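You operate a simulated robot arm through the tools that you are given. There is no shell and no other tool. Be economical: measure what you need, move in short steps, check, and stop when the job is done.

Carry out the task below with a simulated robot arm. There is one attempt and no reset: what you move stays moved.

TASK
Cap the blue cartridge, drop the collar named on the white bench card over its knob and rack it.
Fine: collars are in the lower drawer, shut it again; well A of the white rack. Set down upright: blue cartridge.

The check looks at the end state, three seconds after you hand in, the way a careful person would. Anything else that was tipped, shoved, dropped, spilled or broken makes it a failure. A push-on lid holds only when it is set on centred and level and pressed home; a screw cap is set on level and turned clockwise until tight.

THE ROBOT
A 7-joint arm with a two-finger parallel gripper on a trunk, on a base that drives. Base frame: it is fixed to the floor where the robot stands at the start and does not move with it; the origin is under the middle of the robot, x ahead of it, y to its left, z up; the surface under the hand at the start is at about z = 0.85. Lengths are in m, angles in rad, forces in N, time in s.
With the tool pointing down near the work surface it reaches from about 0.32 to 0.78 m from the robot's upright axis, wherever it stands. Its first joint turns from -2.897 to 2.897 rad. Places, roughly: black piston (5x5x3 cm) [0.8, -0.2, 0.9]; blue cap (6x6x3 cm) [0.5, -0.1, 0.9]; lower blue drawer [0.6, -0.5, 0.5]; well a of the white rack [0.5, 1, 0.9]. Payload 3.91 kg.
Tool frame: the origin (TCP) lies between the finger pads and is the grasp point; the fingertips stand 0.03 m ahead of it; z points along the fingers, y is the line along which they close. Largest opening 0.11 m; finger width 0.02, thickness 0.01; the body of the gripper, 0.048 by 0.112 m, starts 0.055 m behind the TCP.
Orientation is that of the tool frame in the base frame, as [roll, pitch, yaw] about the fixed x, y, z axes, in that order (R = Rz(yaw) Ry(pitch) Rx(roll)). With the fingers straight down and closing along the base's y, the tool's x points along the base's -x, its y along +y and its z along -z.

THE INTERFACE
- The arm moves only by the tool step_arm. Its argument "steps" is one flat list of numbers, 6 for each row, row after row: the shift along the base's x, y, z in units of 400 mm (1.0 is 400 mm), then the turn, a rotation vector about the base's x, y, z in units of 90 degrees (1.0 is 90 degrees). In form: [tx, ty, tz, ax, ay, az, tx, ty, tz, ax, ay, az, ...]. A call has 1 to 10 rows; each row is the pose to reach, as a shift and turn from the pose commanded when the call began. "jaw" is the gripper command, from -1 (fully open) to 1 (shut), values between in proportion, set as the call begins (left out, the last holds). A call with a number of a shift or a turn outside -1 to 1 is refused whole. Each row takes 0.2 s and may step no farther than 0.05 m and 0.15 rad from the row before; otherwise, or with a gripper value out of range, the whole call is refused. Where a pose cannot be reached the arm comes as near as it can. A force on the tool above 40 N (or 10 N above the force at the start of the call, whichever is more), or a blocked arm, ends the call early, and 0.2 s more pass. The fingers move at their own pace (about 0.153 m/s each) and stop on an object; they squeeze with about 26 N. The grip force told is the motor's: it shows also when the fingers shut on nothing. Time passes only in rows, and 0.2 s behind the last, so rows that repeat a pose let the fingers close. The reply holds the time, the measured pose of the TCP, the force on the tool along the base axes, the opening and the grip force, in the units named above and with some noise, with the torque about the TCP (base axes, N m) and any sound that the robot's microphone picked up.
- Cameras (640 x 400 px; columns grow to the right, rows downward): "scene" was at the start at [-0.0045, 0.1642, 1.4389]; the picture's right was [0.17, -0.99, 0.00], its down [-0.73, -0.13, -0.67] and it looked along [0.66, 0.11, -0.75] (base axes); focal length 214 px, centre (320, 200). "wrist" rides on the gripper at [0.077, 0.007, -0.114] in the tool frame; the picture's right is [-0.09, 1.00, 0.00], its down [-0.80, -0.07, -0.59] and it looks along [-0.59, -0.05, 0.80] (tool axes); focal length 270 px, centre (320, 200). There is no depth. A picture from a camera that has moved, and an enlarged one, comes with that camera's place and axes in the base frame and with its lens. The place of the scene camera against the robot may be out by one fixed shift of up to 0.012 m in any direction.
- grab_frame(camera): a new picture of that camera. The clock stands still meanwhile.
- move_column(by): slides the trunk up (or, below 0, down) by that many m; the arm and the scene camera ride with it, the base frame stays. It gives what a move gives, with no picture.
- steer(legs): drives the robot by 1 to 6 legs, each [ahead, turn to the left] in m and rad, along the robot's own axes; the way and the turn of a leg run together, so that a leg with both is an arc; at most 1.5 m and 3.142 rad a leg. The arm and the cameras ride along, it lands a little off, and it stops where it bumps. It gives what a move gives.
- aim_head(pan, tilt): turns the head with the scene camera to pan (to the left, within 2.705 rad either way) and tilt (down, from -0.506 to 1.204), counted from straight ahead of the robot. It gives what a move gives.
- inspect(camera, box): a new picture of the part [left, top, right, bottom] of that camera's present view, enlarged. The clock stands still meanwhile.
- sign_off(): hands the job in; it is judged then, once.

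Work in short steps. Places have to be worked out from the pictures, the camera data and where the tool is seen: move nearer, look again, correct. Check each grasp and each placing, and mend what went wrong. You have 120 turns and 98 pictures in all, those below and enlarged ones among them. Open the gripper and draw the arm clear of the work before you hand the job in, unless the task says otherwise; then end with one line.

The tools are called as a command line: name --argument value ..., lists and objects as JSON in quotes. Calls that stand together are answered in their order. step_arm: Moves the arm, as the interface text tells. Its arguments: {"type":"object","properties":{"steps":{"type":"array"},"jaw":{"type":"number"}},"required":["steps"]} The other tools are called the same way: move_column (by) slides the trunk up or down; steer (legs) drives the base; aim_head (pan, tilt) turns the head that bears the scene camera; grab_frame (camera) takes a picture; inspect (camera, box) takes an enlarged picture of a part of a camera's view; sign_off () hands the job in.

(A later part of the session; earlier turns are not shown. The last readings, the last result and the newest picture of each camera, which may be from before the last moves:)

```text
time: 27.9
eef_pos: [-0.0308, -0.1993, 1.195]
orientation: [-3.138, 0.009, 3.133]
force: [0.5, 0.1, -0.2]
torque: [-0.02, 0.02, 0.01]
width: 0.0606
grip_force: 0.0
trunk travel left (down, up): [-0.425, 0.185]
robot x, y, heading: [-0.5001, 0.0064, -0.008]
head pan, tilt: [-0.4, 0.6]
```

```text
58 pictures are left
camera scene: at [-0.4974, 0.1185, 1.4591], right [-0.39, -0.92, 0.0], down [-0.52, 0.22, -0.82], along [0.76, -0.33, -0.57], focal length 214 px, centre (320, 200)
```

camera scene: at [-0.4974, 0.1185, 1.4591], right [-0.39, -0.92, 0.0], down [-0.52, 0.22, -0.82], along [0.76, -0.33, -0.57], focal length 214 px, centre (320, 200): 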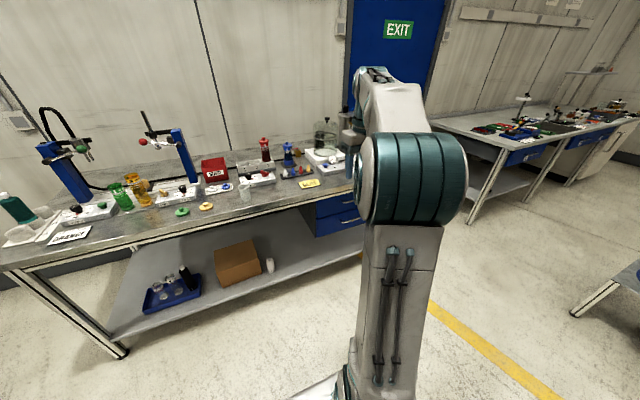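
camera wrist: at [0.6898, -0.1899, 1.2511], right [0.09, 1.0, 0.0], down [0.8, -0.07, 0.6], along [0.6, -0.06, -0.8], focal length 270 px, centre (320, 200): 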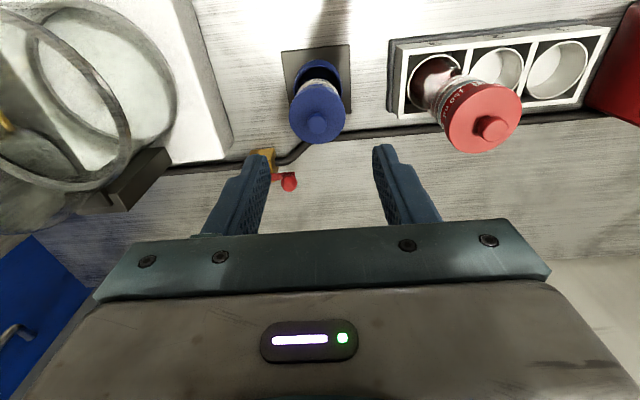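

The arm hides the drawer front. I drive sideways so the robot faces the unit from further back, roughly at y = -0.45.

steer --legs '[[0, -1.57], [0.45, 0], [0, 1.577]]'

aim_head --pan 0.1 --tilt 0.75

grab_frame --camera "scene"

grab_frame --camera "wrist"

```text
time: 38.2
eef_pos: [-0.0301, -0.6452, 1.1949]
orientation: [-3.14, 0.009, -3.138]
force: [-0.2, -0.3, -0.2]
torque: [0.02, -0.01, 0.02]
width: 0.0603
grip_force: 0.1
trunk travel left (down, up): [-0.425, 0.185]
robot x, y, heading: [-0.5004, -0.4411, 0.001]
head pan, tilt: [-0.4, 0.6]
```

```text
time: 39.2
eef_pos: [-0.0301, -0.6454, 1.1941]
orientation: [-3.139, 0.009, -3.138]
force: [-0.9, 0.3, 0.4]
torque: [0.03, 0.0, -0.03]
width: 0.0605
grip_force: 0.1
trunk travel left (down, up): [-0.425, 0.185]
robot x, y, heading: [-0.4975, -0.4444, 0.004]
head pan, tilt: [0.099, 0.75]
```

```text
57 pictures are left
camera scene: at [-0.5001, -0.2893, 1.4463], right [0.1, -0.99, 0.0], down [-0.68, -0.07, -0.73], along [0.73, 0.08, -0.68], focal length 214 px, centre (320, 200)
```

scene: 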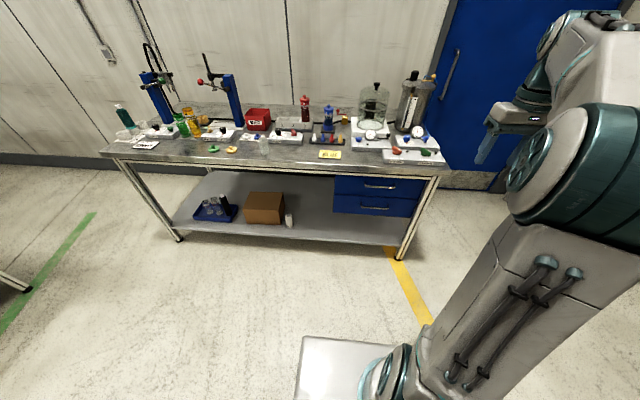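

```text
56 pictures are left
camera wrist: at [-0.1081, -0.6364, 1.3099], right [0.08, 1.0, 0.0], down [0.8, -0.07, 0.6], along [0.6, -0.05, -0.8], focal length 270 px, centre (320, 200)
```

wrist: 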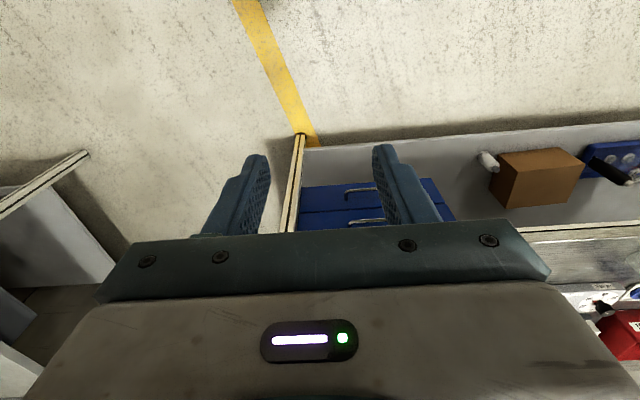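

Both drawers with bar handles are now visible. I zoom in on them.

inspect --camera "scene" --box '[320, 160, 448, 240]'

inspect --camera "wrist" --box '[280, 140, 472, 260]'

```text
5.00 times, centred on (384, 200) of scene
camera zoom: at [-0.5001, -0.2893, 1.4463], right [0.1, -0.99, 0.0], down [-0.68, -0.07, -0.73], along [0.73, 0.08, -0.68], focal length 1072 px, centre (0, 200)
```

zoom: 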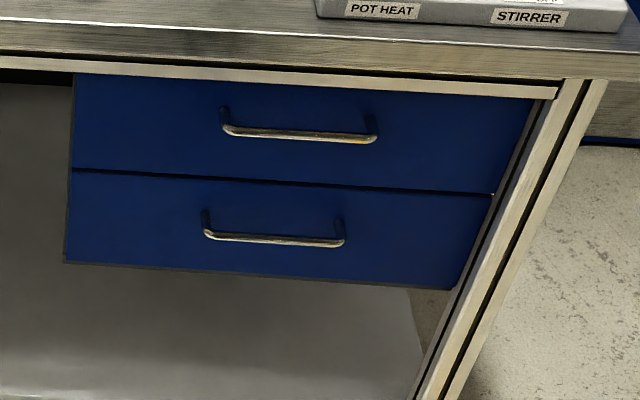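

```text
3.33 times, centred on (376, 200) of wrist
camera zoom: at [-0.1081, -0.6364, 1.3099], right [0.08, 1.0, 0.0], down [0.8, -0.07, 0.6], along [0.6, -0.05, -0.8], focal length 901 px, centre (133, 200)
```

zoom: 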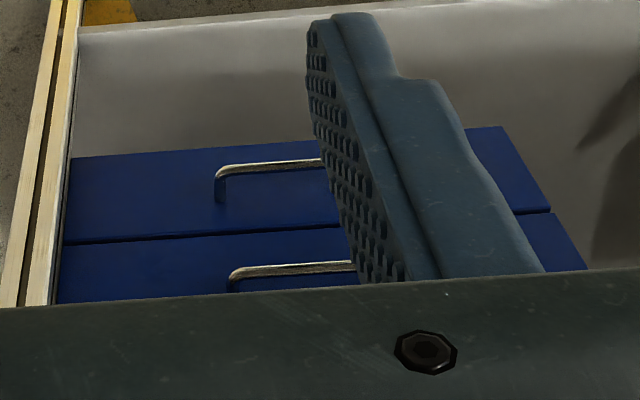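

The lower handle is a horizontal bar near (0.449, -0.515, 0.53), spanning y from -0.43 to -0.60. I lower the trunk, then turn the tool to point forward with the fingers closing vertically.

move_column --by -0.41

step_arm --steps '[0, 0.03, 0, 0.0962, -0.0962, -0.0962, 0, 0.06, 0, 0.1925, -0.1925, -0.1925, 0, 0.1, 0, 0.2887, -0.2887, -0.2887, 0, 0.13, 0, 0.3849, -0.3849, -0.3849, 0, 0.16, 0, 0.4811, -0.4811, -0.4811, 0, 0.2, 0, 0.5774, -0.5774, -0.5774, 0, 0.23, 0, 0.6736, -0.6736, -0.6736, 0, 0.26, 0, 0.7698, -0.7698, -0.7698, 0, 0.26, 0, 0.7698, -0.7698, -0.7698]'

```text
refused: -0.41 is not a number from -0.4 to 0.4
```

```text
refused: row 1 steps farther than a row can; nothing moved
```

I redo this with half-size rotation steps and a -0.4 column move.

move_column --by -0.4

step_arm --steps '[0, 0.03, 0, 0.0481, -0.0481, -0.0481, 0, 0.06, 0, 0.0962, -0.0962, -0.0962, 0, 0.1, 0, 0.1443, -0.1443, -0.1443, 0, 0.13, 0, 0.1925, -0.1925, -0.1925, 0, 0.16, 0, 0.2406, -0.2406, -0.2406, 0, 0.2, 0, 0.2887, -0.2887, -0.2887, 0, 0.23, 0, 0.3368, -0.3368, -0.3368, 0, 0.26, 0, 0.3849, -0.3849, -0.3849]'

step_arm --steps '[0, 0, -0.03, 0.0481, -0.0481, -0.0481, 0, 0, -0.06, 0.0962, -0.0962, -0.0962, 0, 0, -0.1, 0.1443, -0.1443, -0.1443, 0, 0, -0.13, 0.1925, -0.1925, -0.1925, 0, 0, -0.16, 0.2406, -0.2406, -0.2406, 0, 0, -0.2, 0.2887, -0.2887, -0.2887, 0, 0, -0.25, 0.3368, -0.3368, -0.3368, 0, 0, -0.3, 0.3849, -0.3849, -0.3849, 0, 0, -0.3, 0.3849, -0.3849, -0.3849]'

grab_frame --camera "wrist"

```text
time: 43.0
eef_pos: [-0.0308, -0.6462, 0.7962]
orientation: [-3.137, 0.01, -3.138]
force: [0.3, 0.1, -0.6]
torque: [-0.01, 0.0, 0.0]
width: 0.0604
grip_force: 0.0
trunk travel left (down, up): [-0.025, 0.585]
robot x, y, heading: [-0.4993, -0.4462, 0.0]
head pan, tilt: [0.099, 0.75]
```

```text
time: 44.8
eef_pos: [-0.0298, -0.5405, 0.795]
orientation: [2.355, 0.348, 2.35]
force: [-0.4, -0.7, -0.1]
torque: [0.0, -0.01, 0.03]
width: 0.0607
grip_force: 0.1
trunk travel left (down, up): [-0.025, 0.585]
robot x, y, heading: [-0.5003, -0.4428, 0.006]
head pan, tilt: [0.099, 0.75]
```

```text
time: 46.8
eef_pos: [0.0006, -0.5555, 0.6907]
orientation: [1.574, 0.005, 1.561]
force: [-1.0, 0.7, 0.5]
torque: [-0.01, -0.01, -0.03]
width: 0.0605
grip_force: 0.0
out of reach, approached as far as the arm can: row 7, 8, 9
trunk travel left (down, up): [-0.025, 0.585]
robot x, y, heading: [-0.5005, -0.4436, 0.009]
head pan, tilt: [0.099, 0.75]
```

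```text
53 pictures are left
camera wrist: at [-0.1129, -0.4758, 0.6984], right [0.0, -0.08, 1.0], down [-0.6, -0.8, -0.07], along [0.8, -0.6, -0.05], focal length 270 px, centre (320, 200)
```

wrist: 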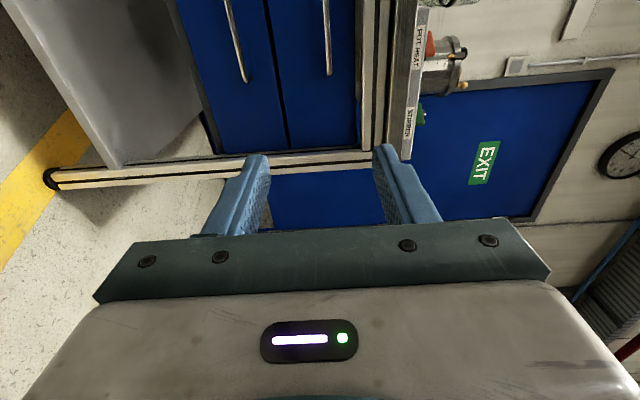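

The tool now points forward. The wrist view puts the lower bar at z of about 0.54. I reach out and down to that height, then drive forward toward it.

step_arm --steps '[0.05, 0.02, -0.08, 0, 0, 0.003, 0.1, 0.04, -0.16, 0, 0, 0.006, 0.15, 0.06, -0.24, 0, 0, 0.006, 0.19, 0.08, -0.31, 0, 0, 0.006, 0.225, 0.1, -0.377, 0, 0, 0.006, 0.225, 0.1, -0.377, 0, 0, 0.006]'

steer --legs '[[0.26, 0]]'

grab_frame --camera "wrist"

grab_frame --camera "scene"

```text
time: 48.2
eef_pos: [0.0792, -0.5251, 0.5565]
orientation: [1.572, 0.004, 1.578]
force: [0.1, 0.6, 0.1]
torque: [0.01, -0.01, 0.04]
width: 0.0603
grip_force: 0.0
out of reach, approached as far as the arm can: row 4, 5, 6
trunk travel left (down, up): [-0.025, 0.585]
robot x, y, heading: [-0.5022, -0.4419, 0.006]
head pan, tilt: [0.099, 0.75]
```

```text
time: 50.1
eef_pos: [0.3401, -0.5254, 0.5566]
orientation: [1.571, 0.003, 1.576]
force: [-0.8, -0.2, 0.1]
torque: [-0.01, 0.0, 0.03]
width: 0.0608
grip_force: 0.1
trunk travel left (down, up): [-0.025, 0.585]
robot x, y, heading: [-0.2401, -0.445, 0.004]
head pan, tilt: [0.099, 0.75]
```

```text
52 pictures are left
camera wrist: at [0.2255, -0.4464, 0.5636], right [0.0, -0.08, 1.0], down [-0.59, -0.8, -0.07], along [0.81, -0.59, -0.05], focal length 270 px, centre (320, 200)
```

wrist: 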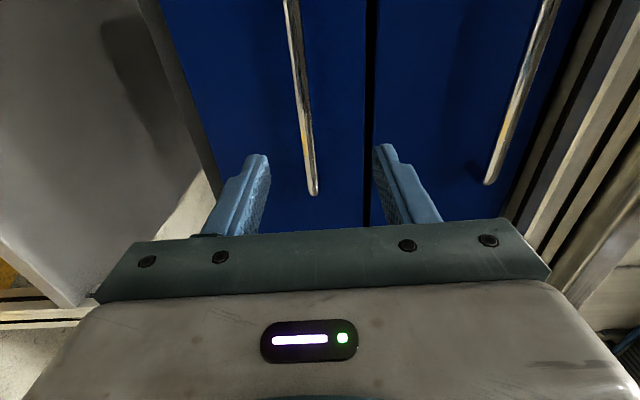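

```text
51 pictures are left
camera scene: at [-0.2391, -0.2882, 1.0462], right [0.1, -0.99, 0.0], down [-0.68, -0.07, -0.73], along [0.73, 0.07, -0.68], focal length 214 px, centre (320, 200)
```

scene: 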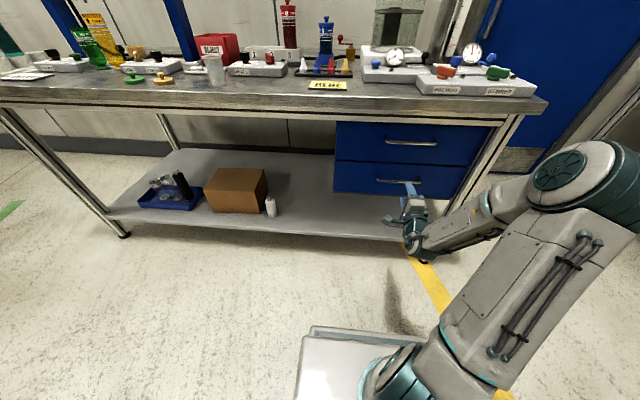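

The bar sits at z of about 0.545 and x of about 0.44. I lower the trunk 11 mm to match and drive 9 cm forward so the bar goes between the fingers.

move_column --by -0.0115

steer --legs '[[0.09, 0]]'

grab_frame --camera "wrist"

```text
time: 50.7
eef_pos: [0.34, -0.5243, 0.5447]
orientation: [1.573, 0.003, 1.575]
force: [0.0, -0.4, -0.1]
torque: [0.02, -0.03, 0.0]
width: 0.0603
grip_force: 0.0
trunk travel left (down, up): [-0.014, 0.596]
robot x, y, heading: [-0.2393, -0.4441, 0.003]
head pan, tilt: [0.099, 0.75]
```

```text
time: 51.8
eef_pos: [0.4315, -0.5246, 0.5459]
orientation: [1.572, 0.003, 1.574]
force: [0.7, -0.6, 0.8]
torque: [-0.02, 0.0, -0.01]
width: 0.0605
grip_force: 0.0
trunk travel left (down, up): [-0.014, 0.596]
robot x, y, heading: [-0.1502, -0.4399, 0.005]
head pan, tilt: [0.099, 0.75]
```

```text
50 pictures are left
camera wrist: at [0.3167, -0.4461, 0.5521], right [0.0, -0.08, 1.0], down [-0.59, -0.8, -0.07], along [0.81, -0.59, -0.05], focal length 270 px, centre (320, 200)
```

wrist: 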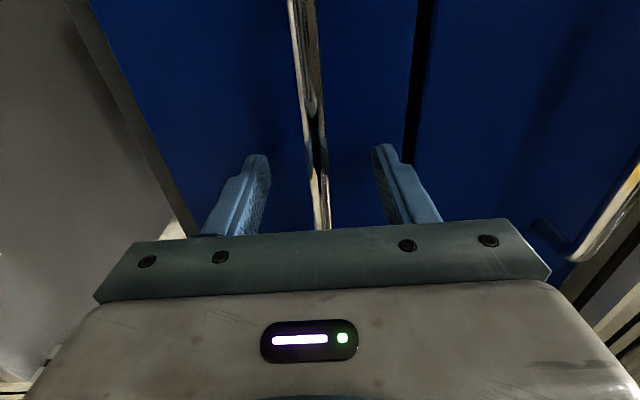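

The bar lies between the fingers, well centred. I close on it.

step_arm --steps '[0, 0, 0, 0, 0, 0, 0, 0, 0, 0, 0, 0, 0, 0, 0, 0, 0, 0]' --jaw 1

steer --legs '[[-0.22, 0]]'

grab_frame --camera "scene"

```text
time: 52.6
eef_pos: [0.4295, -0.523, 0.5454]
orientation: [1.573, 0.005, 1.575]
force: [-0.1, 0.5, 0.5]
torque: [0.44, 0.02, 0.24]
width: 0.0118
grip_force: 45.4
trunk travel left (down, up): [-0.014, 0.596]
robot x, y, heading: [-0.1486, -0.4443, 0.002]
head pan, tilt: [0.099, 0.75]
```

```text
time: 54.3
eef_pos: [0.2119, -0.5261, 0.5448]
orientation: [1.572, 0.003, 1.574]
force: [-3.3, -6.7, 2.4]
torque: [0.37, -0.01, 0.13]
width: 0.0118
grip_force: 45.2
trunk travel left (down, up): [-0.014, 0.596]
robot x, y, heading: [-0.3691, -0.4397, 0.006]
head pan, tilt: [0.099, 0.75]
```

```text
49 pictures are left
camera scene: at [-0.3675, -0.289, 1.0348], right [0.1, -0.99, 0.0], down [-0.68, -0.07, -0.73], along [0.73, 0.07, -0.68], focal length 214 px, centre (320, 200)
```

scene: 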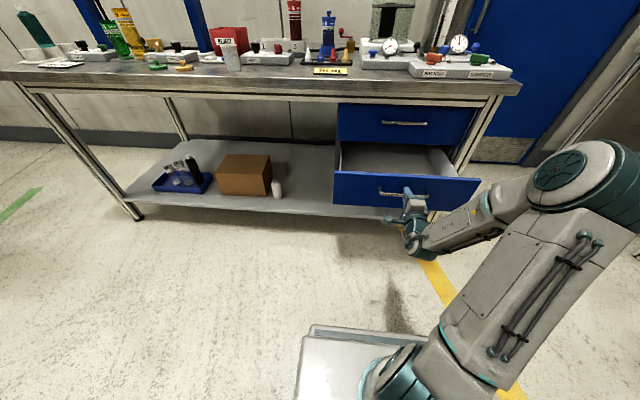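

The drawer is open by 0.22 m. I zoom in to look inside.

inspect --camera "scene" --box '[325, 130, 485, 230]'

```text
4.00 times, centred on (405, 180) of scene
camera zoom: at [-0.3675, -0.289, 1.0348], right [0.1, -0.99, 0.0], down [-0.68, -0.07, -0.73], along [0.73, 0.07, -0.68], focal length 858 px, centre (-20, 280)
```

zoom: 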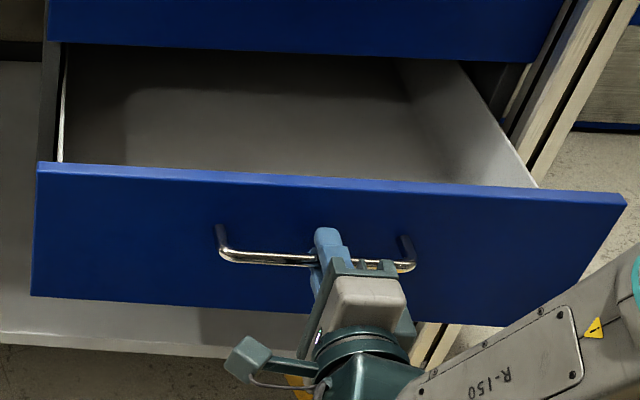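

The front panel hides the near part of the drawer. I release the handle, back off, raise the trunk and look down into it.

step_arm --steps '[0, 0, 0, 0, 0, 0, 0, 0, 0, 0, 0, 0]' --jaw -0.1

steer --legs '[[-0.12, 0]]'

move_column --by 0.4

aim_head --pan -0.15 --tilt 0.85

grab_frame --camera "scene"

```text
time: 54.9
eef_pos: [0.2129, -0.5251, 0.5461]
orientation: [1.572, 0.003, 1.573]
force: [-0.1, -0.2, 0.3]
torque: [-0.01, -0.01, -0.02]
width: 0.0605
grip_force: 0.1
trunk travel left (down, up): [-0.014, 0.596]
robot x, y, heading: [-0.3676, -0.4421, -0.001]
head pan, tilt: [0.099, 0.75]
```

```text
time: 56.1
eef_pos: [0.0917, -0.5265, 0.5442]
orientation: [1.572, 0.004, 1.574]
force: [-0.7, -0.3, 0.7]
torque: [0.0, -0.01, 0.03]
width: 0.0604
grip_force: 0.0
trunk travel left (down, up): [-0.014, 0.596]
robot x, y, heading: [-0.492, -0.4427, 0.0]
head pan, tilt: [0.099, 0.75]
```

```text
time: 59.9
eef_pos: [0.0912, -0.5254, 0.9443]
orientation: [1.573, 0.003, 1.574]
force: [-0.1, -0.4, -0.3]
torque: [0.0, 0.01, 0.03]
width: 0.0603
grip_force: 0.0
trunk travel left (down, up): [-0.414, 0.196]
robot x, y, heading: [-0.4867, -0.4443, 0.003]
head pan, tilt: [0.099, 0.75]
```

```text
time: 60.7
eef_pos: [0.0904, -0.5263, 0.9443]
orientation: [1.571, 0.003, 1.574]
force: [-0.1, 0.2, 0.4]
torque: [-0.03, 0.01, -0.02]
width: 0.0603
grip_force: 0.1
trunk travel left (down, up): [-0.414, 0.196]
robot x, y, heading: [-0.4871, -0.4468, -0.003]
head pan, tilt: [-0.15, 0.85]
```

```text
47 pictures are left
camera scene: at [-0.4927, -0.3088, 1.4267], right [-0.15, -0.99, 0.0], down [-0.74, 0.11, -0.66], along [0.65, -0.1, -0.75], focal length 214 px, centre (320, 200)
```

scene: 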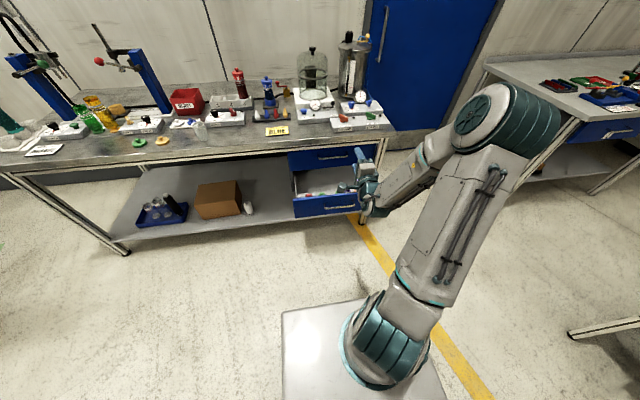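

Items are visible inside the drawer. I turn the tool back to pointing down, then use the wrist camera from above.

step_arm --steps '[0, 0, 0.03, -0.0481, 0.0481, 0.0481, 0, 0, 0.06, -0.0962, 0.0962, 0.0962, 0, 0, 0.1, -0.1443, 0.1443, 0.1443, 0, 0, 0.13, -0.1925, 0.1925, 0.1925, 0, 0, 0.16, -0.2406, 0.2406, 0.2406, 0, 0, 0.2, -0.2887, 0.2887, 0.2887, 0, 0, 0.23, -0.3368, 0.3368, 0.3368, 0, 0, 0.26, -0.3849, 0.3849, 0.3849]'

step_arm --steps '[0, 0, 0, -0.0481, 0.0481, 0.0481, 0, 0, 0, -0.0962, 0.0962, 0.0962, 0, 0, 0, -0.1443, 0.1443, 0.1443, 0, 0, 0, -0.1925, 0.1925, 0.1925, 0, 0, 0, -0.2406, 0.2406, 0.2406, 0, 0, 0, -0.2887, 0.2887, 0.2887, 0, 0, 0, -0.3368, 0.3368, 0.3368, 0, 0, 0, -0.3849, 0.3849, 0.3849, 0, 0, 0, -0.3849, 0.3849, 0.3849]'

grab_frame --camera "wrist"

inspect --camera "scene" --box '[280, 160, 376, 220]'

```text
time: 62.5
eef_pos: [0.091, -0.5263, 1.0481]
orientation: [2.36, 0.339, 2.362]
force: [0.7, -0.3, -0.3]
torque: [0.03, -0.03, 0.0]
width: 0.0605
grip_force: 0.2
trunk travel left (down, up): [-0.414, 0.196]
robot x, y, heading: [-0.489, -0.4455, -0.002]
head pan, tilt: [-0.15, 0.85]
```

```text
time: 64.5
eef_pos: [0.0913, -0.5259, 1.0495]
orientation: [-3.14, -0.003, -3.139]
force: [0.6, -0.5, -0.2]
torque: [-0.03, -0.01, 0.01]
width: 0.0602
grip_force: 0.0
trunk travel left (down, up): [-0.414, 0.196]
robot x, y, heading: [-0.4862, -0.4441, 0.001]
head pan, tilt: [-0.15, 0.85]
```

```text
46 pictures are left
camera wrist: at [0.0155, -0.5177, 1.164], right [0.08, 1.0, 0.0], down [0.8, -0.07, 0.59], along [0.59, -0.05, -0.81], focal length 270 px, centre (320, 200)
```

wrist: 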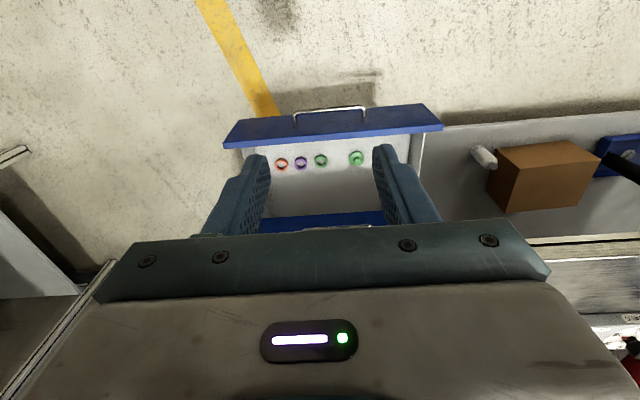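

```text
6.67 times, centred on (328, 190) of scene
camera zoom: at [-0.4926, -0.3088, 1.4267], right [-0.15, -0.99, 0.0], down [-0.74, 0.11, -0.66], along [0.65, -0.1, -0.75], focal length 1430 px, centre (267, 267)
```

zoom: 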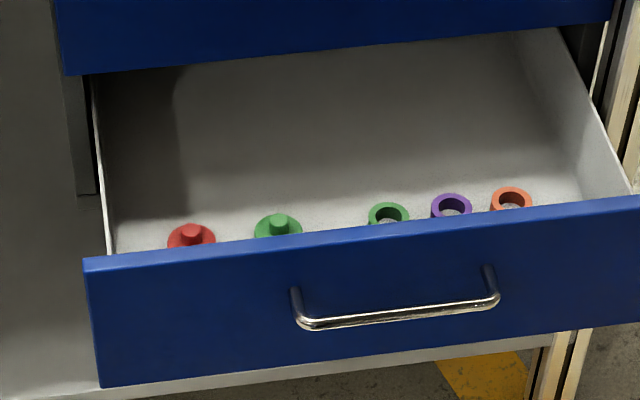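

The orange collar lies at about (0.36, -0.66), too close under the bench edge for a vertical grasp. I pull the drawer out further by hooking closed fingers behind its front panel at y = -0.52, above the items.

steer --legs '[[0.195, 0]]'

move_column --by -0.38

step_arm --steps '[0, 0, 0, 0, 0, 0, 0, 0, 0, 0, 0, 0]' --jaw 1

grab_frame --camera "wrist"

```text
time: 66.1
eef_pos: [0.2871, -0.5271, 1.0482]
orientation: [-3.141, -0.003, -3.136]
force: [0.4, 0.0, 0.4]
torque: [-0.02, -0.01, -0.02]
width: 0.0604
grip_force: 0.0
trunk travel left (down, up): [-0.414, 0.196]
robot x, y, heading: [-0.292, -0.4451, 0.001]
head pan, tilt: [-0.15, 0.85]
```

```text
time: 69.7
eef_pos: [0.2859, -0.5256, 0.669]
orientation: [-3.139, -0.005, -3.137]
force: [-0.2, -0.3, 0.7]
torque: [0.0, 0.0, -0.02]
width: 0.0607
grip_force: 0.3
trunk travel left (down, up): [-0.034, 0.576]
robot x, y, heading: [-0.2922, -0.4457, 0.004]
head pan, tilt: [-0.15, 0.85]
```

```text
time: 70.3
eef_pos: [0.2855, -0.5271, 0.6683]
orientation: [3.141, -0.004, -3.138]
force: [0.1, -0.9, 0.5]
torque: [-0.01, -0.01, -0.01]
width: 0.0001
grip_force: 25.9
trunk travel left (down, up): [-0.034, 0.576]
robot x, y, heading: [-0.2965, -0.4469, -0.001]
head pan, tilt: [-0.15, 0.85]
```

```text
44 pictures are left
camera wrist: at [0.2094, -0.5177, 0.7839], right [0.08, 1.0, 0.0], down [0.8, -0.07, 0.59], along [0.59, -0.05, -0.81], focal length 270 px, centre (320, 200)
```

wrist: 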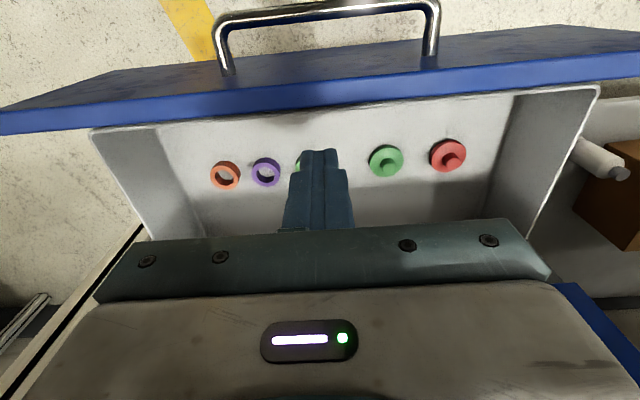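

The collars are visible, with the orange one at the far -y end. I lower the closed fingers behind the panel and drive back to pull.

step_arm --steps '[0, 0, -0.07, 0, 0, 0, 0, 0, -0.135, 0, 0, 0, 0, 0, -0.135, 0, 0, 0]'

steer --legs '[[-0.15, 0]]'

grab_frame --camera "wrist"

grab_frame --camera "scene"

```text
time: 71.1
eef_pos: [0.2863, -0.5262, 0.6157]
orientation: [-3.141, -0.003, -3.138]
force: [0.2, 0.5, 0.0]
torque: [-0.01, -0.03, -0.02]
width: 0.0
grip_force: 26.2
trunk travel left (down, up): [-0.034, 0.576]
robot x, y, heading: [-0.2907, -0.4429, -0.001]
head pan, tilt: [-0.15, 0.85]
```

```text
time: 72.5
eef_pos: [0.1571, -0.5262, 0.6176]
orientation: [-3.138, 0.023, -3.135]
force: [-0.2, 0.4, -0.7]
torque: [0.02, 0.03, -0.01]
width: 0.0
grip_force: 26.1
trunk travel left (down, up): [-0.034, 0.576]
robot x, y, heading: [-0.4306, -0.4433, 0.004]
head pan, tilt: [-0.15, 0.85]
stopped in leg 1: the force on the tool passed its limit at 70 N (the readings are from after the stop); the commanded pose is now the measured one
```

```text
43 pictures are left
camera wrist: at [0.0775, -0.5175, 0.7307], right [0.08, 1.0, 0.0], down [0.79, -0.06, 0.61], along [0.61, -0.05, -0.79], focal length 270 px, centre (320, 200)
```

wrist: 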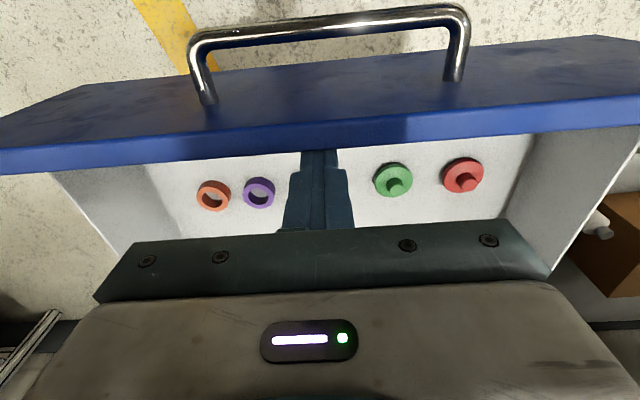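

```text
42 pictures are left
camera scene: at [-0.4336, -0.3088, 1.0467], right [-0.15, -0.99, 0.0], down [-0.74, 0.11, -0.66], along [0.65, -0.1, -0.75], focal length 214 px, centre (320, 200)
```

scene: 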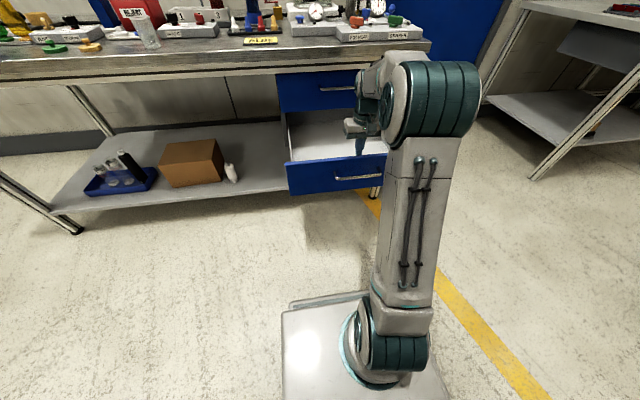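

The drawer reached its stop, with the orange collar now at about (0.25, -0.65). I lift out, level the tool and drive forward 0.1 m. I then yaw by -90° so the fingers close along x, clear of the purple neighbour.

step_arm --steps '[0.01, 0, 0.1, 0, 0.005, 0, 0.01, 0, 0.2, 0, 0.01, 0, 0.01, 0, 0.3, 0, 0.0146, 0, 0.01, 0, 0.3, 0, 0.0146, 0]' --jaw -0.2

steer --legs '[[0.09, 0]]'

step_arm --steps '[0, -0.03, 0, 0, 0, -0.094, 0, -0.06, 0, 0, 0, -0.188, 0, -0.1, 0, 0, 0, -0.282, 0, -0.13, 0, 0, 0, -0.376, 0, -0.16, 0, 0, 0, -0.47, 0, -0.19, 0, 0, 0, -0.564, 0, -0.22, 0, 0, 0, -0.658, 0, -0.25, 0, 0, 0, -0.752, 0, -0.28, 0, 0, 0, -0.846, 0, -0.31, 0, 0, 0, -0.94]'

grab_frame --camera "wrist"

```text
time: 73.5
eef_pos: [0.1601, -0.5253, 0.7375]
orientation: [-3.139, 0.0, -3.134]
force: [0.3, -0.8, 0.6]
torque: [0.04, 0.01, 0.02]
width: 0.0657
grip_force: 0.0
trunk travel left (down, up): [-0.034, 0.576]
robot x, y, heading: [-0.4276, -0.4434, 0.003]
head pan, tilt: [-0.15, 0.85]
```

```text
time: 74.6
eef_pos: [0.2501, -0.5264, 0.7367]
orientation: [-3.138, -0.001, -3.137]
force: [-0.3, -0.2, -0.4]
torque: [-0.02, 0.0, 0.02]
width: 0.0661
grip_force: 0.0
trunk travel left (down, up): [-0.034, 0.576]
robot x, y, heading: [-0.3394, -0.4451, 0.009]
head pan, tilt: [-0.15, 0.85]
```

```text
time: 76.8
eef_pos: [0.2502, -0.6506, 0.737]
orientation: [-3.138, 0.0, 1.669]
force: [0.3, -0.1, 0.6]
torque: [-0.02, 0.01, -0.01]
width: 0.066
grip_force: 0.0
trunk travel left (down, up): [-0.034, 0.576]
robot x, y, heading: [-0.3405, -0.4407, 0.007]
head pan, tilt: [-0.15, 0.85]
```

```text
41 pictures are left
camera wrist: at [0.2501, -0.5716, 0.8515], right [1.0, 0.01, 0.0], down [0.01, -0.8, 0.59], along [0.0, -0.59, -0.8], focal length 270 px, centre (320, 200)
```

wrist: 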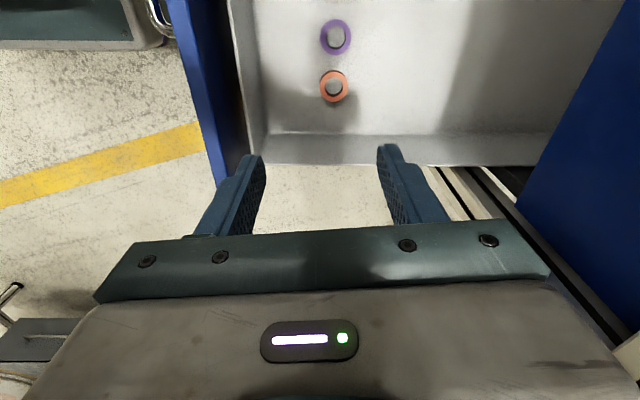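

The orange collar is at about (0.266, -0.658). I centre on it, finish the yaw, and lower to z = 0.60 for a closer look.

step_arm --steps '[0.02, -0.01, -0.08, 0, 0, -0.03, 0.04, -0.019, -0.16, 0, 0, -0.0625, 0.04, -0.019, -0.24, 0, 0, -0.0625, 0.04, -0.019, -0.34, 0, 0, -0.0625, 0.04, -0.019, -0.34, 0, 0, -0.0625]'

grab_frame --camera "wrist"

```text
time: 78.0
eef_pos: [0.2671, -0.658, 0.6]
orientation: [-3.139, -0.002, 1.573]
force: [-0.6, 0.2, 0.2]
torque: [-0.03, -0.01, -0.03]
width: 0.0659
grip_force: 0.0
trunk travel left (down, up): [-0.034, 0.576]
robot x, y, heading: [-0.3397, -0.4446, 0.003]
head pan, tilt: [-0.15, 0.85]
```

```text
40 pictures are left
camera wrist: at [0.2739, -0.5796, 0.7155], right [1.0, -0.09, 0.0], down [-0.07, -0.8, 0.59], along [-0.05, -0.59, -0.8], focal length 270 px, centre (320, 200)
```

wrist: 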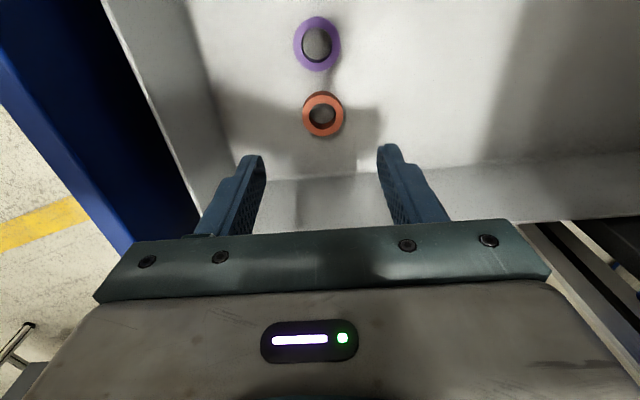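

Comparing the two views, the collar's top is at about z = 0.465, near (0.268, -0.666). I shift and lower further.

step_arm --steps '[0.004, -0.02, -0.08, 0, 0, 0, 0.004, -0.02, -0.17, 0, 0, 0, 0.004, -0.02, -0.17, 0, 0, 0]'

grab_frame --camera "wrist"

```text
time: 78.8
eef_pos: [0.2675, -0.6673, 0.5321]
orientation: [-3.139, 0.0, 1.573]
force: [0.4, 0.2, 0.1]
torque: [-0.02, 0.02, 0.02]
width: 0.0659
grip_force: 0.1
trunk travel left (down, up): [-0.034, 0.576]
robot x, y, heading: [-0.3441, -0.4428, -0.0]
head pan, tilt: [-0.15, 0.85]
```

```text
39 pictures are left
camera wrist: at [0.2745, -0.5878, 0.6475], right [1.0, -0.09, 0.0], down [-0.07, -0.8, 0.59], along [-0.05, -0.59, -0.8], focal length 270 px, centre (320, 200)
```

wrist: 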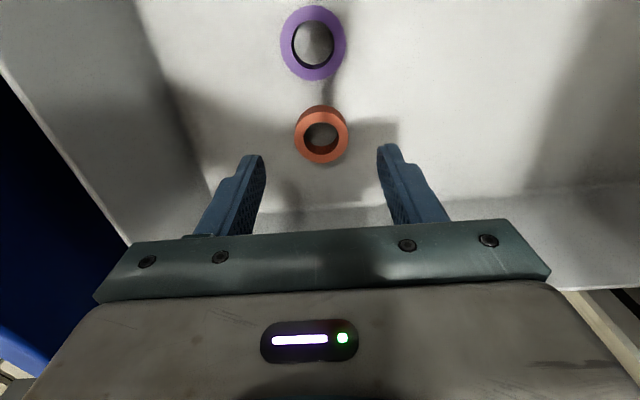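

The collar is centred at (0.268, -0.667) with its top at about 0.465. I descend to z = 0.484 and close.

step_arm --steps '[0.002, 0, -0.06, 0, 0, 0, 0.002, 0, -0.12, 0, 0, 0, 0.002, 0, -0.12, 0, 0, 0]'

step_arm --steps '[0, 0, 0, 0, 0, 0, 0, 0, 0, 0, 0, 0, 0, 0, 0, 0, 0, 0]' --jaw 1

grab_frame --camera "wrist"

```text
time: 79.6
eef_pos: [0.2687, -0.6667, 0.4834]
orientation: [-3.14, 0.0, 1.57]
force: [-0.6, 1.1, 4.8]
torque: [0.03, -0.17, 0.02]
width: 0.0655
grip_force: 0.1
trunk travel left (down, up): [-0.034, 0.576]
robot x, y, heading: [-0.3379, -0.4404, 0.006]
head pan, tilt: [-0.15, 0.85]
```

```text
time: 80.4
eef_pos: [0.269, -0.6659, 0.4849]
orientation: [-3.14, -0.001, 1.573]
force: [4.4, -0.2, 7.8]
torque: [0.01, -0.31, -0.04]
width: 0.0333
grip_force: 25.9
trunk travel left (down, up): [-0.034, 0.576]
robot x, y, heading: [-0.3378, -0.4437, 0.006]
head pan, tilt: [-0.15, 0.85]
```

```text
38 pictures are left
camera wrist: at [0.276, -0.5871, 0.6], right [1.0, -0.09, 0.0], down [-0.07, -0.8, 0.59], along [-0.05, -0.59, -0.8], focal length 270 px, centre (320, 200)
```

wrist: 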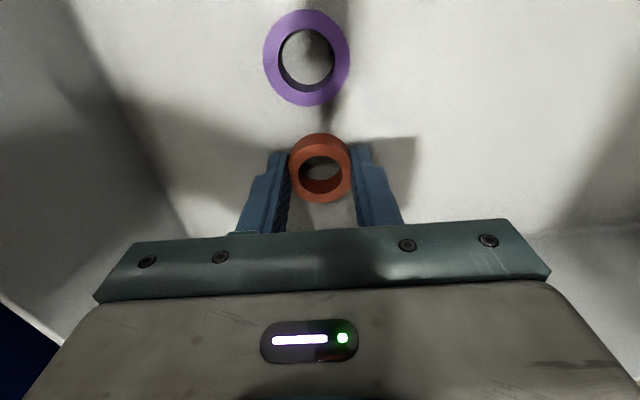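

The collar is gripped at 33 mm, with the tips level with its underside. I lift it clear of the drawer and check.

step_arm --steps '[0, 0, 0.1, 0, 0, 0, 0, 0, 0.2, 0, 0, 0, 0, 0, 0.3, 0, 0, 0, 0, 0, 0.4, 0, 0, 0, 0, 0, 0.5, 0, 0, 0, 0, 0, 0.6, 0, 0, 0, 0, 0, 0.7, 0, 0, 0, 0, 0, 0.7, 0, 0, 0]'

grab_frame --camera "wrist"

```text
time: 82.2
eef_pos: [0.2696, -0.6667, 0.7664]
orientation: [-3.137, -0.001, 1.572]
force: [0.3, 0.7, -0.1]
torque: [-0.06, -0.01, 0.01]
width: 0.0331
grip_force: 25.9
trunk travel left (down, up): [-0.034, 0.576]
robot x, y, heading: [-0.3418, -0.447, 0.008]
head pan, tilt: [-0.15, 0.85]
```

```text
37 pictures are left
camera wrist: at [0.277, -0.587, 0.8802], right [1.0, -0.09, 0.0], down [-0.07, -0.8, 0.59], along [-0.05, -0.59, -0.8], focal length 270 px, centre (320, 200)
```

wrist: 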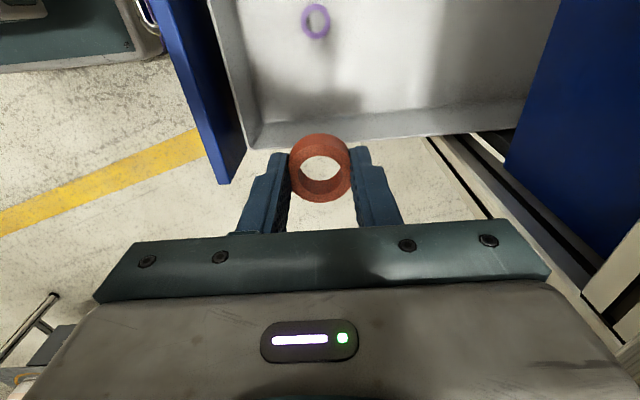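

The collar is secure. I raise the trunk and drive back, left and forward so the cartridge comes within reach. The drawer stays open for now, to be shut later with an empty hand.

move_column --by 0.4

move_column --by 0.08

steer --legs '[[-0.25, 0], [0, 1.57], [0.49, 0], [0, -1.575]]'

```text
time: 86.0
eef_pos: [0.2692, -0.6659, 1.1653]
orientation: [-3.138, 0.001, 1.572]
force: [0.2, 0.7, 0.7]
torque: [0.01, 0.01, 0.01]
width: 0.033
grip_force: 26.1
trunk travel left (down, up): [-0.434, 0.176]
robot x, y, heading: [-0.3388, -0.4432, 0.003]
head pan, tilt: [-0.15, 0.85]
```

```text
time: 87.2
eef_pos: [0.2699, -0.6657, 1.2454]
orientation: [-3.138, -0.001, 1.573]
force: [-1.0, 0.4, -0.2]
torque: [0.01, -0.01, 0.02]
width: 0.033
grip_force: 26.1
trunk travel left (down, up): [-0.514, 0.096]
robot x, y, heading: [-0.3368, -0.4462, 0.005]
head pan, tilt: [-0.15, 0.85]
```

```text
time: 99.2
eef_pos: [0.0166, -0.1703, 1.2456]
orientation: [-3.138, 0.0, 1.579]
force: [-0.3, -0.3, 0.3]
torque: [-0.02, -0.01, 0.0]
width: 0.0334
grip_force: 25.7
trunk travel left (down, up): [-0.514, 0.096]
robot x, y, heading: [-0.5918, 0.0514, 0.014]
head pan, tilt: [-0.15, 0.85]
```

I trim the heading and drive forward to x of about 0.1.

steer --legs '[[0.69, -0.012]]'

aim_head --pan -0.4 --tilt 0.6

grab_frame --camera "wrist"

grab_frame --camera "scene"

```text
time: 103.0
eef_pos: [0.7059, -0.1737, 1.2446]
orientation: [-3.139, -0.001, 1.566]
force: [-0.4, -0.4, -1.1]
torque: [0.0, 0.02, 0.03]
width: 0.0334
grip_force: 25.9
trunk travel left (down, up): [-0.514, 0.096]
robot x, y, heading: [0.1012, 0.0545, -0.004]
head pan, tilt: [-0.15, 0.85]
```

```text
time: 103.8
eef_pos: [0.7058, -0.1753, 1.2442]
orientation: [-3.138, 0.001, 1.566]
force: [0.2, 0.4, 0.8]
torque: [-0.03, -0.02, 0.0]
width: 0.0332
grip_force: 25.8
trunk travel left (down, up): [-0.514, 0.096]
robot x, y, heading: [0.1001, 0.0536, -0.006]
head pan, tilt: [-0.4, 0.6]
```

```text
36 pictures are left
camera wrist: at [0.7134, -0.0962, 1.36], right [1.0, -0.09, 0.0], down [-0.07, -0.8, 0.59], along [-0.06, -0.59, -0.8], focal length 270 px, centre (320, 200)
```

wrist: 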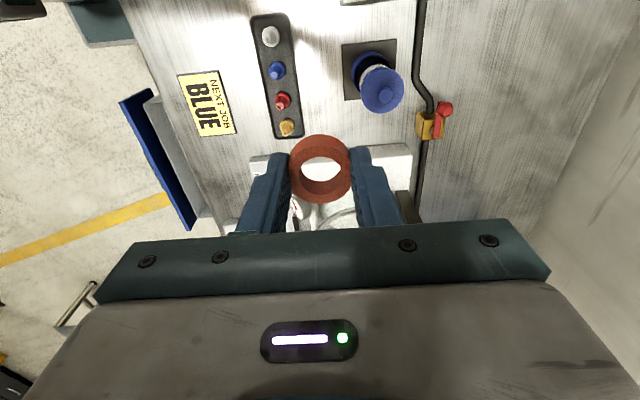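

```text
35 pictures are left
camera scene: at [0.0986, 0.164, 1.5476], right [-0.39, -0.92, 0.0], down [-0.52, 0.22, -0.82], along [0.76, -0.32, -0.57], focal length 214 px, centre (320, 200)
```

scene: 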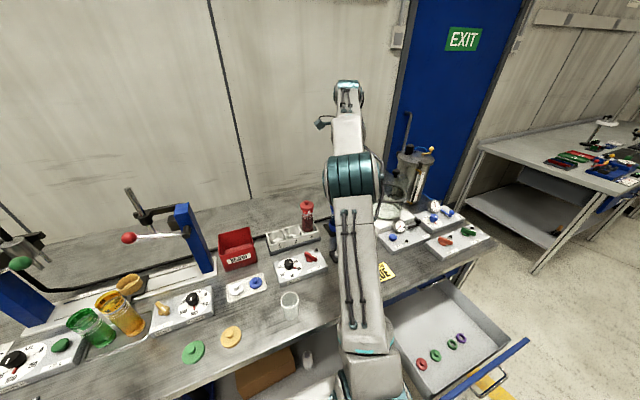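

The knob is in view ahead of the collar. I zoom in to locate it precisely.

inspect --camera "wrist" --box '[330, 40, 426, 100]'

inspect --camera "wrist" --box '[272, 120, 368, 180]'

```text
6.67 times, centred on (378, 70) of wrist
camera zoom: at [0.7134, -0.0962, 1.36], right [1.0, -0.09, 0.0], down [-0.07, -0.8, 0.59], along [-0.06, -0.59, -0.8], focal length 1802 px, centre (-67, 1067)
```

zoom: 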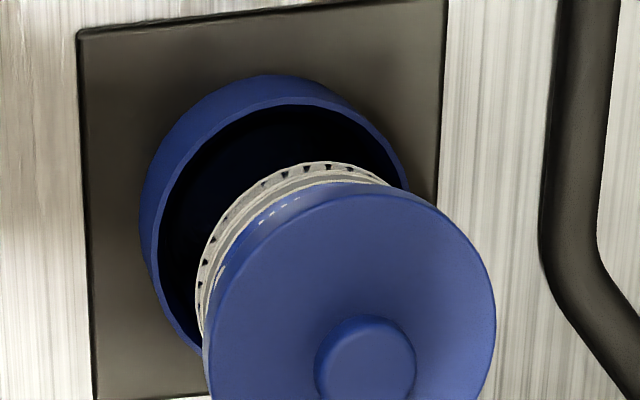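

```text
6.67 times, centred on (320, 150) of wrist
camera zoom: at [0.7134, -0.0962, 1.36], right [1.0, -0.09, 0.0], down [-0.07, -0.8, 0.59], along [-0.06, -0.59, -0.8], focal length 1802 px, centre (320, 533)
```

zoom: 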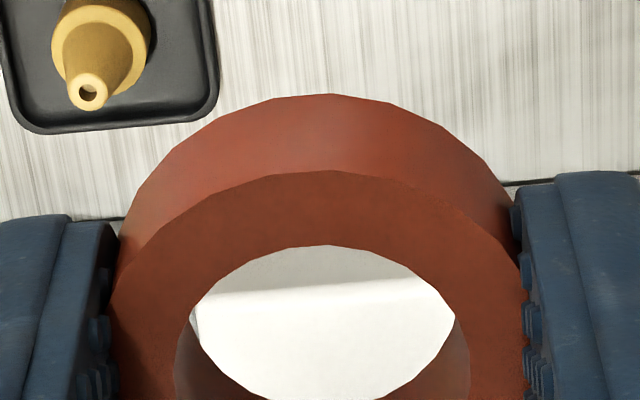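

The knob is at about (0.787, -0.202), top at about 1.003, and the collar hole is centred at the TCP. I move over it and lower to leave about 2.5 cm clearance for a last check.

step_arm --steps '[0.1, -0.035, 0, 0, 0, 0, 0.2025, -0.071, 0, 0, 0, 0, 0.2025, -0.071, -0.1, 0, 0, 0, 0.2025, -0.071, -0.2, 0, 0, 0, 0.2025, -0.071, -0.3, 0, 0, 0, 0.2025, -0.071, -0.4, 0, 0, 0, 0.2025, -0.071, -0.46, 0, 0, 0, 0.2025, -0.071, -0.46, 0, 0, 0]'

inspect --camera "wrist" --box '[256, 100, 384, 180]'

inspect --camera "scene" --box '[280, 180, 376, 240]'

```text
time: 105.6
eef_pos: [0.7881, -0.2018, 1.0609]
orientation: [-3.139, -0.001, 1.566]
force: [0.5, 0.1, -0.1]
torque: [-0.03, 0.01, 0.03]
width: 0.033
grip_force: 26.5
out of reach, approached as far as the arm can: row 1, 2, 3, 4
trunk travel left (down, up): [-0.514, 0.096]
robot x, y, heading: [0.0988, 0.0485, -0.004]
head pan, tilt: [-0.4, 0.6]
```

```text
5.00 times, centred on (320, 140) of wrist
camera zoom: at [0.7945, -0.1238, 1.1752], right [1.0, -0.09, 0.0], down [-0.07, -0.8, 0.59], along [-0.06, -0.59, -0.8], focal length 1351 px, centre (320, 500)
```

zoom: 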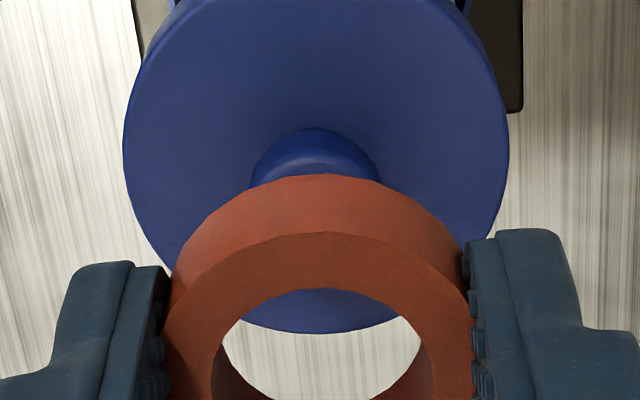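

```text
6.67 times, centred on (328, 210) of scene
camera zoom: at [0.0986, 0.1638, 1.5476], right [-0.39, -0.92, 0.0], down [-0.52, 0.22, -0.82], along [0.76, -0.32, -0.57], focal length 1430 px, centre (267, 133)
```

zoom: 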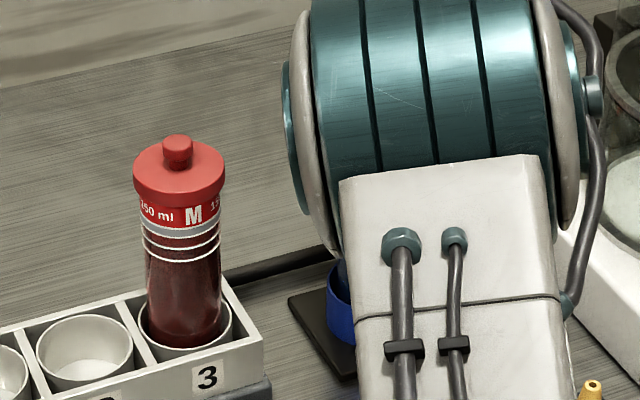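

Knob and ring are aligned to within about 1 mm. I trim slightly and lower the collar over the knob.

step_arm --steps '[-0.0018, -0.001, -0.02, 0, 0, 0, -0.0018, -0.001, -0.045, 0, 0, 0, -0.0018, -0.001, -0.065, 0, 0, 0, -0.0018, -0.001, -0.085, 0, 0, 0, -0.0018, -0.001, -0.1, 0, 0, 0, -0.0018, -0.001, -0.108, 0, 0, 0]'

inspect --camera "wrist" --box '[256, 100, 384, 180]'

```text
time: 107.0
eef_pos: [0.7853, -0.2052, 1.0176]
orientation: [-3.139, 0.001, 1.566]
force: [0.2, 0.1, -0.2]
torque: [0.01, 0.02, 0.02]
width: 0.0329
grip_force: 26.0
trunk travel left (down, up): [-0.514, 0.096]
robot x, y, heading: [0.0961, 0.0506, -0.002]
head pan, tilt: [-0.4, 0.6]
```

```text
5.00 times, centred on (320, 140) of wrist
camera zoom: at [0.7939, -0.1249, 1.1327], right [1.0, -0.09, 0.0], down [-0.07, -0.8, 0.59], along [-0.06, -0.59, -0.8], focal length 1351 px, centre (320, 500)
```

zoom: 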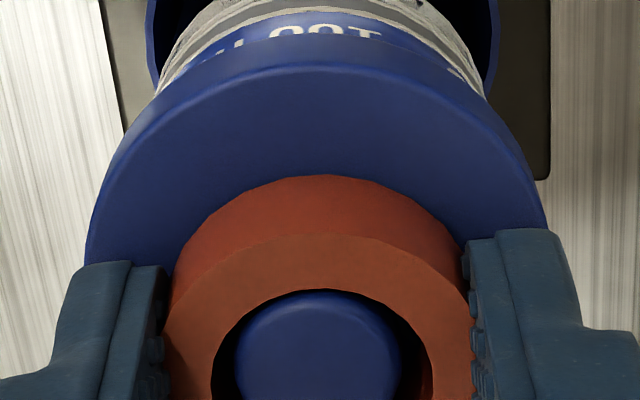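

The knob is inside the collar with no side force. I lower the last millimetres until light contact, then release and lift.

step_arm --steps '[0, 0, -0.003, 0, 0, 0, 0, 0, -0.006, 0, 0, 0]'

step_arm --steps '[0, 0, 0, 0, 0, 0, 0, 0, 0, 0, 0, 0, 0, 0, 0.08, 0, 0, 0, 0, 0, 0.2, 0, 0, 0, 0, 0, 0.2, 0, 0, 0]' --jaw 0.1

inspect --camera "wrist" --box '[240, 40, 400, 140]'

```text
time: 107.6
eef_pos: [0.7854, -0.2036, 1.0151]
orientation: [-3.141, 0.001, 1.565]
force: [-0.1, 0.0, 1.8]
torque: [0.01, -0.01, 0.02]
width: 0.0331
grip_force: 25.9
trunk travel left (down, up): [-0.514, 0.096]
robot x, y, heading: [0.099, 0.0526, -0.006]
head pan, tilt: [-0.4, 0.6]
```

```text
time: 108.8
eef_pos: [0.7851, -0.2031, 1.0953]
orientation: [-3.138, 0.0, 1.567]
force: [-0.2, 0.2, -0.7]
torque: [0.01, 0.03, 0.0]
width: 0.0493
grip_force: 0.1
trunk travel left (down, up): [-0.514, 0.096]
robot x, y, heading: [0.0975, 0.0534, -0.004]
head pan, tilt: [-0.4, 0.6]
```

```text
4.00 times, centred on (320, 90) of wrist
camera zoom: at [0.7933, -0.1251, 1.2106], right [1.0, -0.09, 0.0], down [-0.07, -0.8, 0.59], along [-0.06, -0.59, -0.8], focal length 1081 px, centre (320, 640)
```

zoom: 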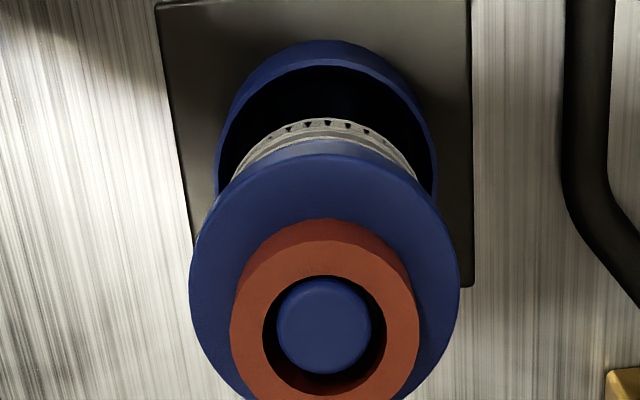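

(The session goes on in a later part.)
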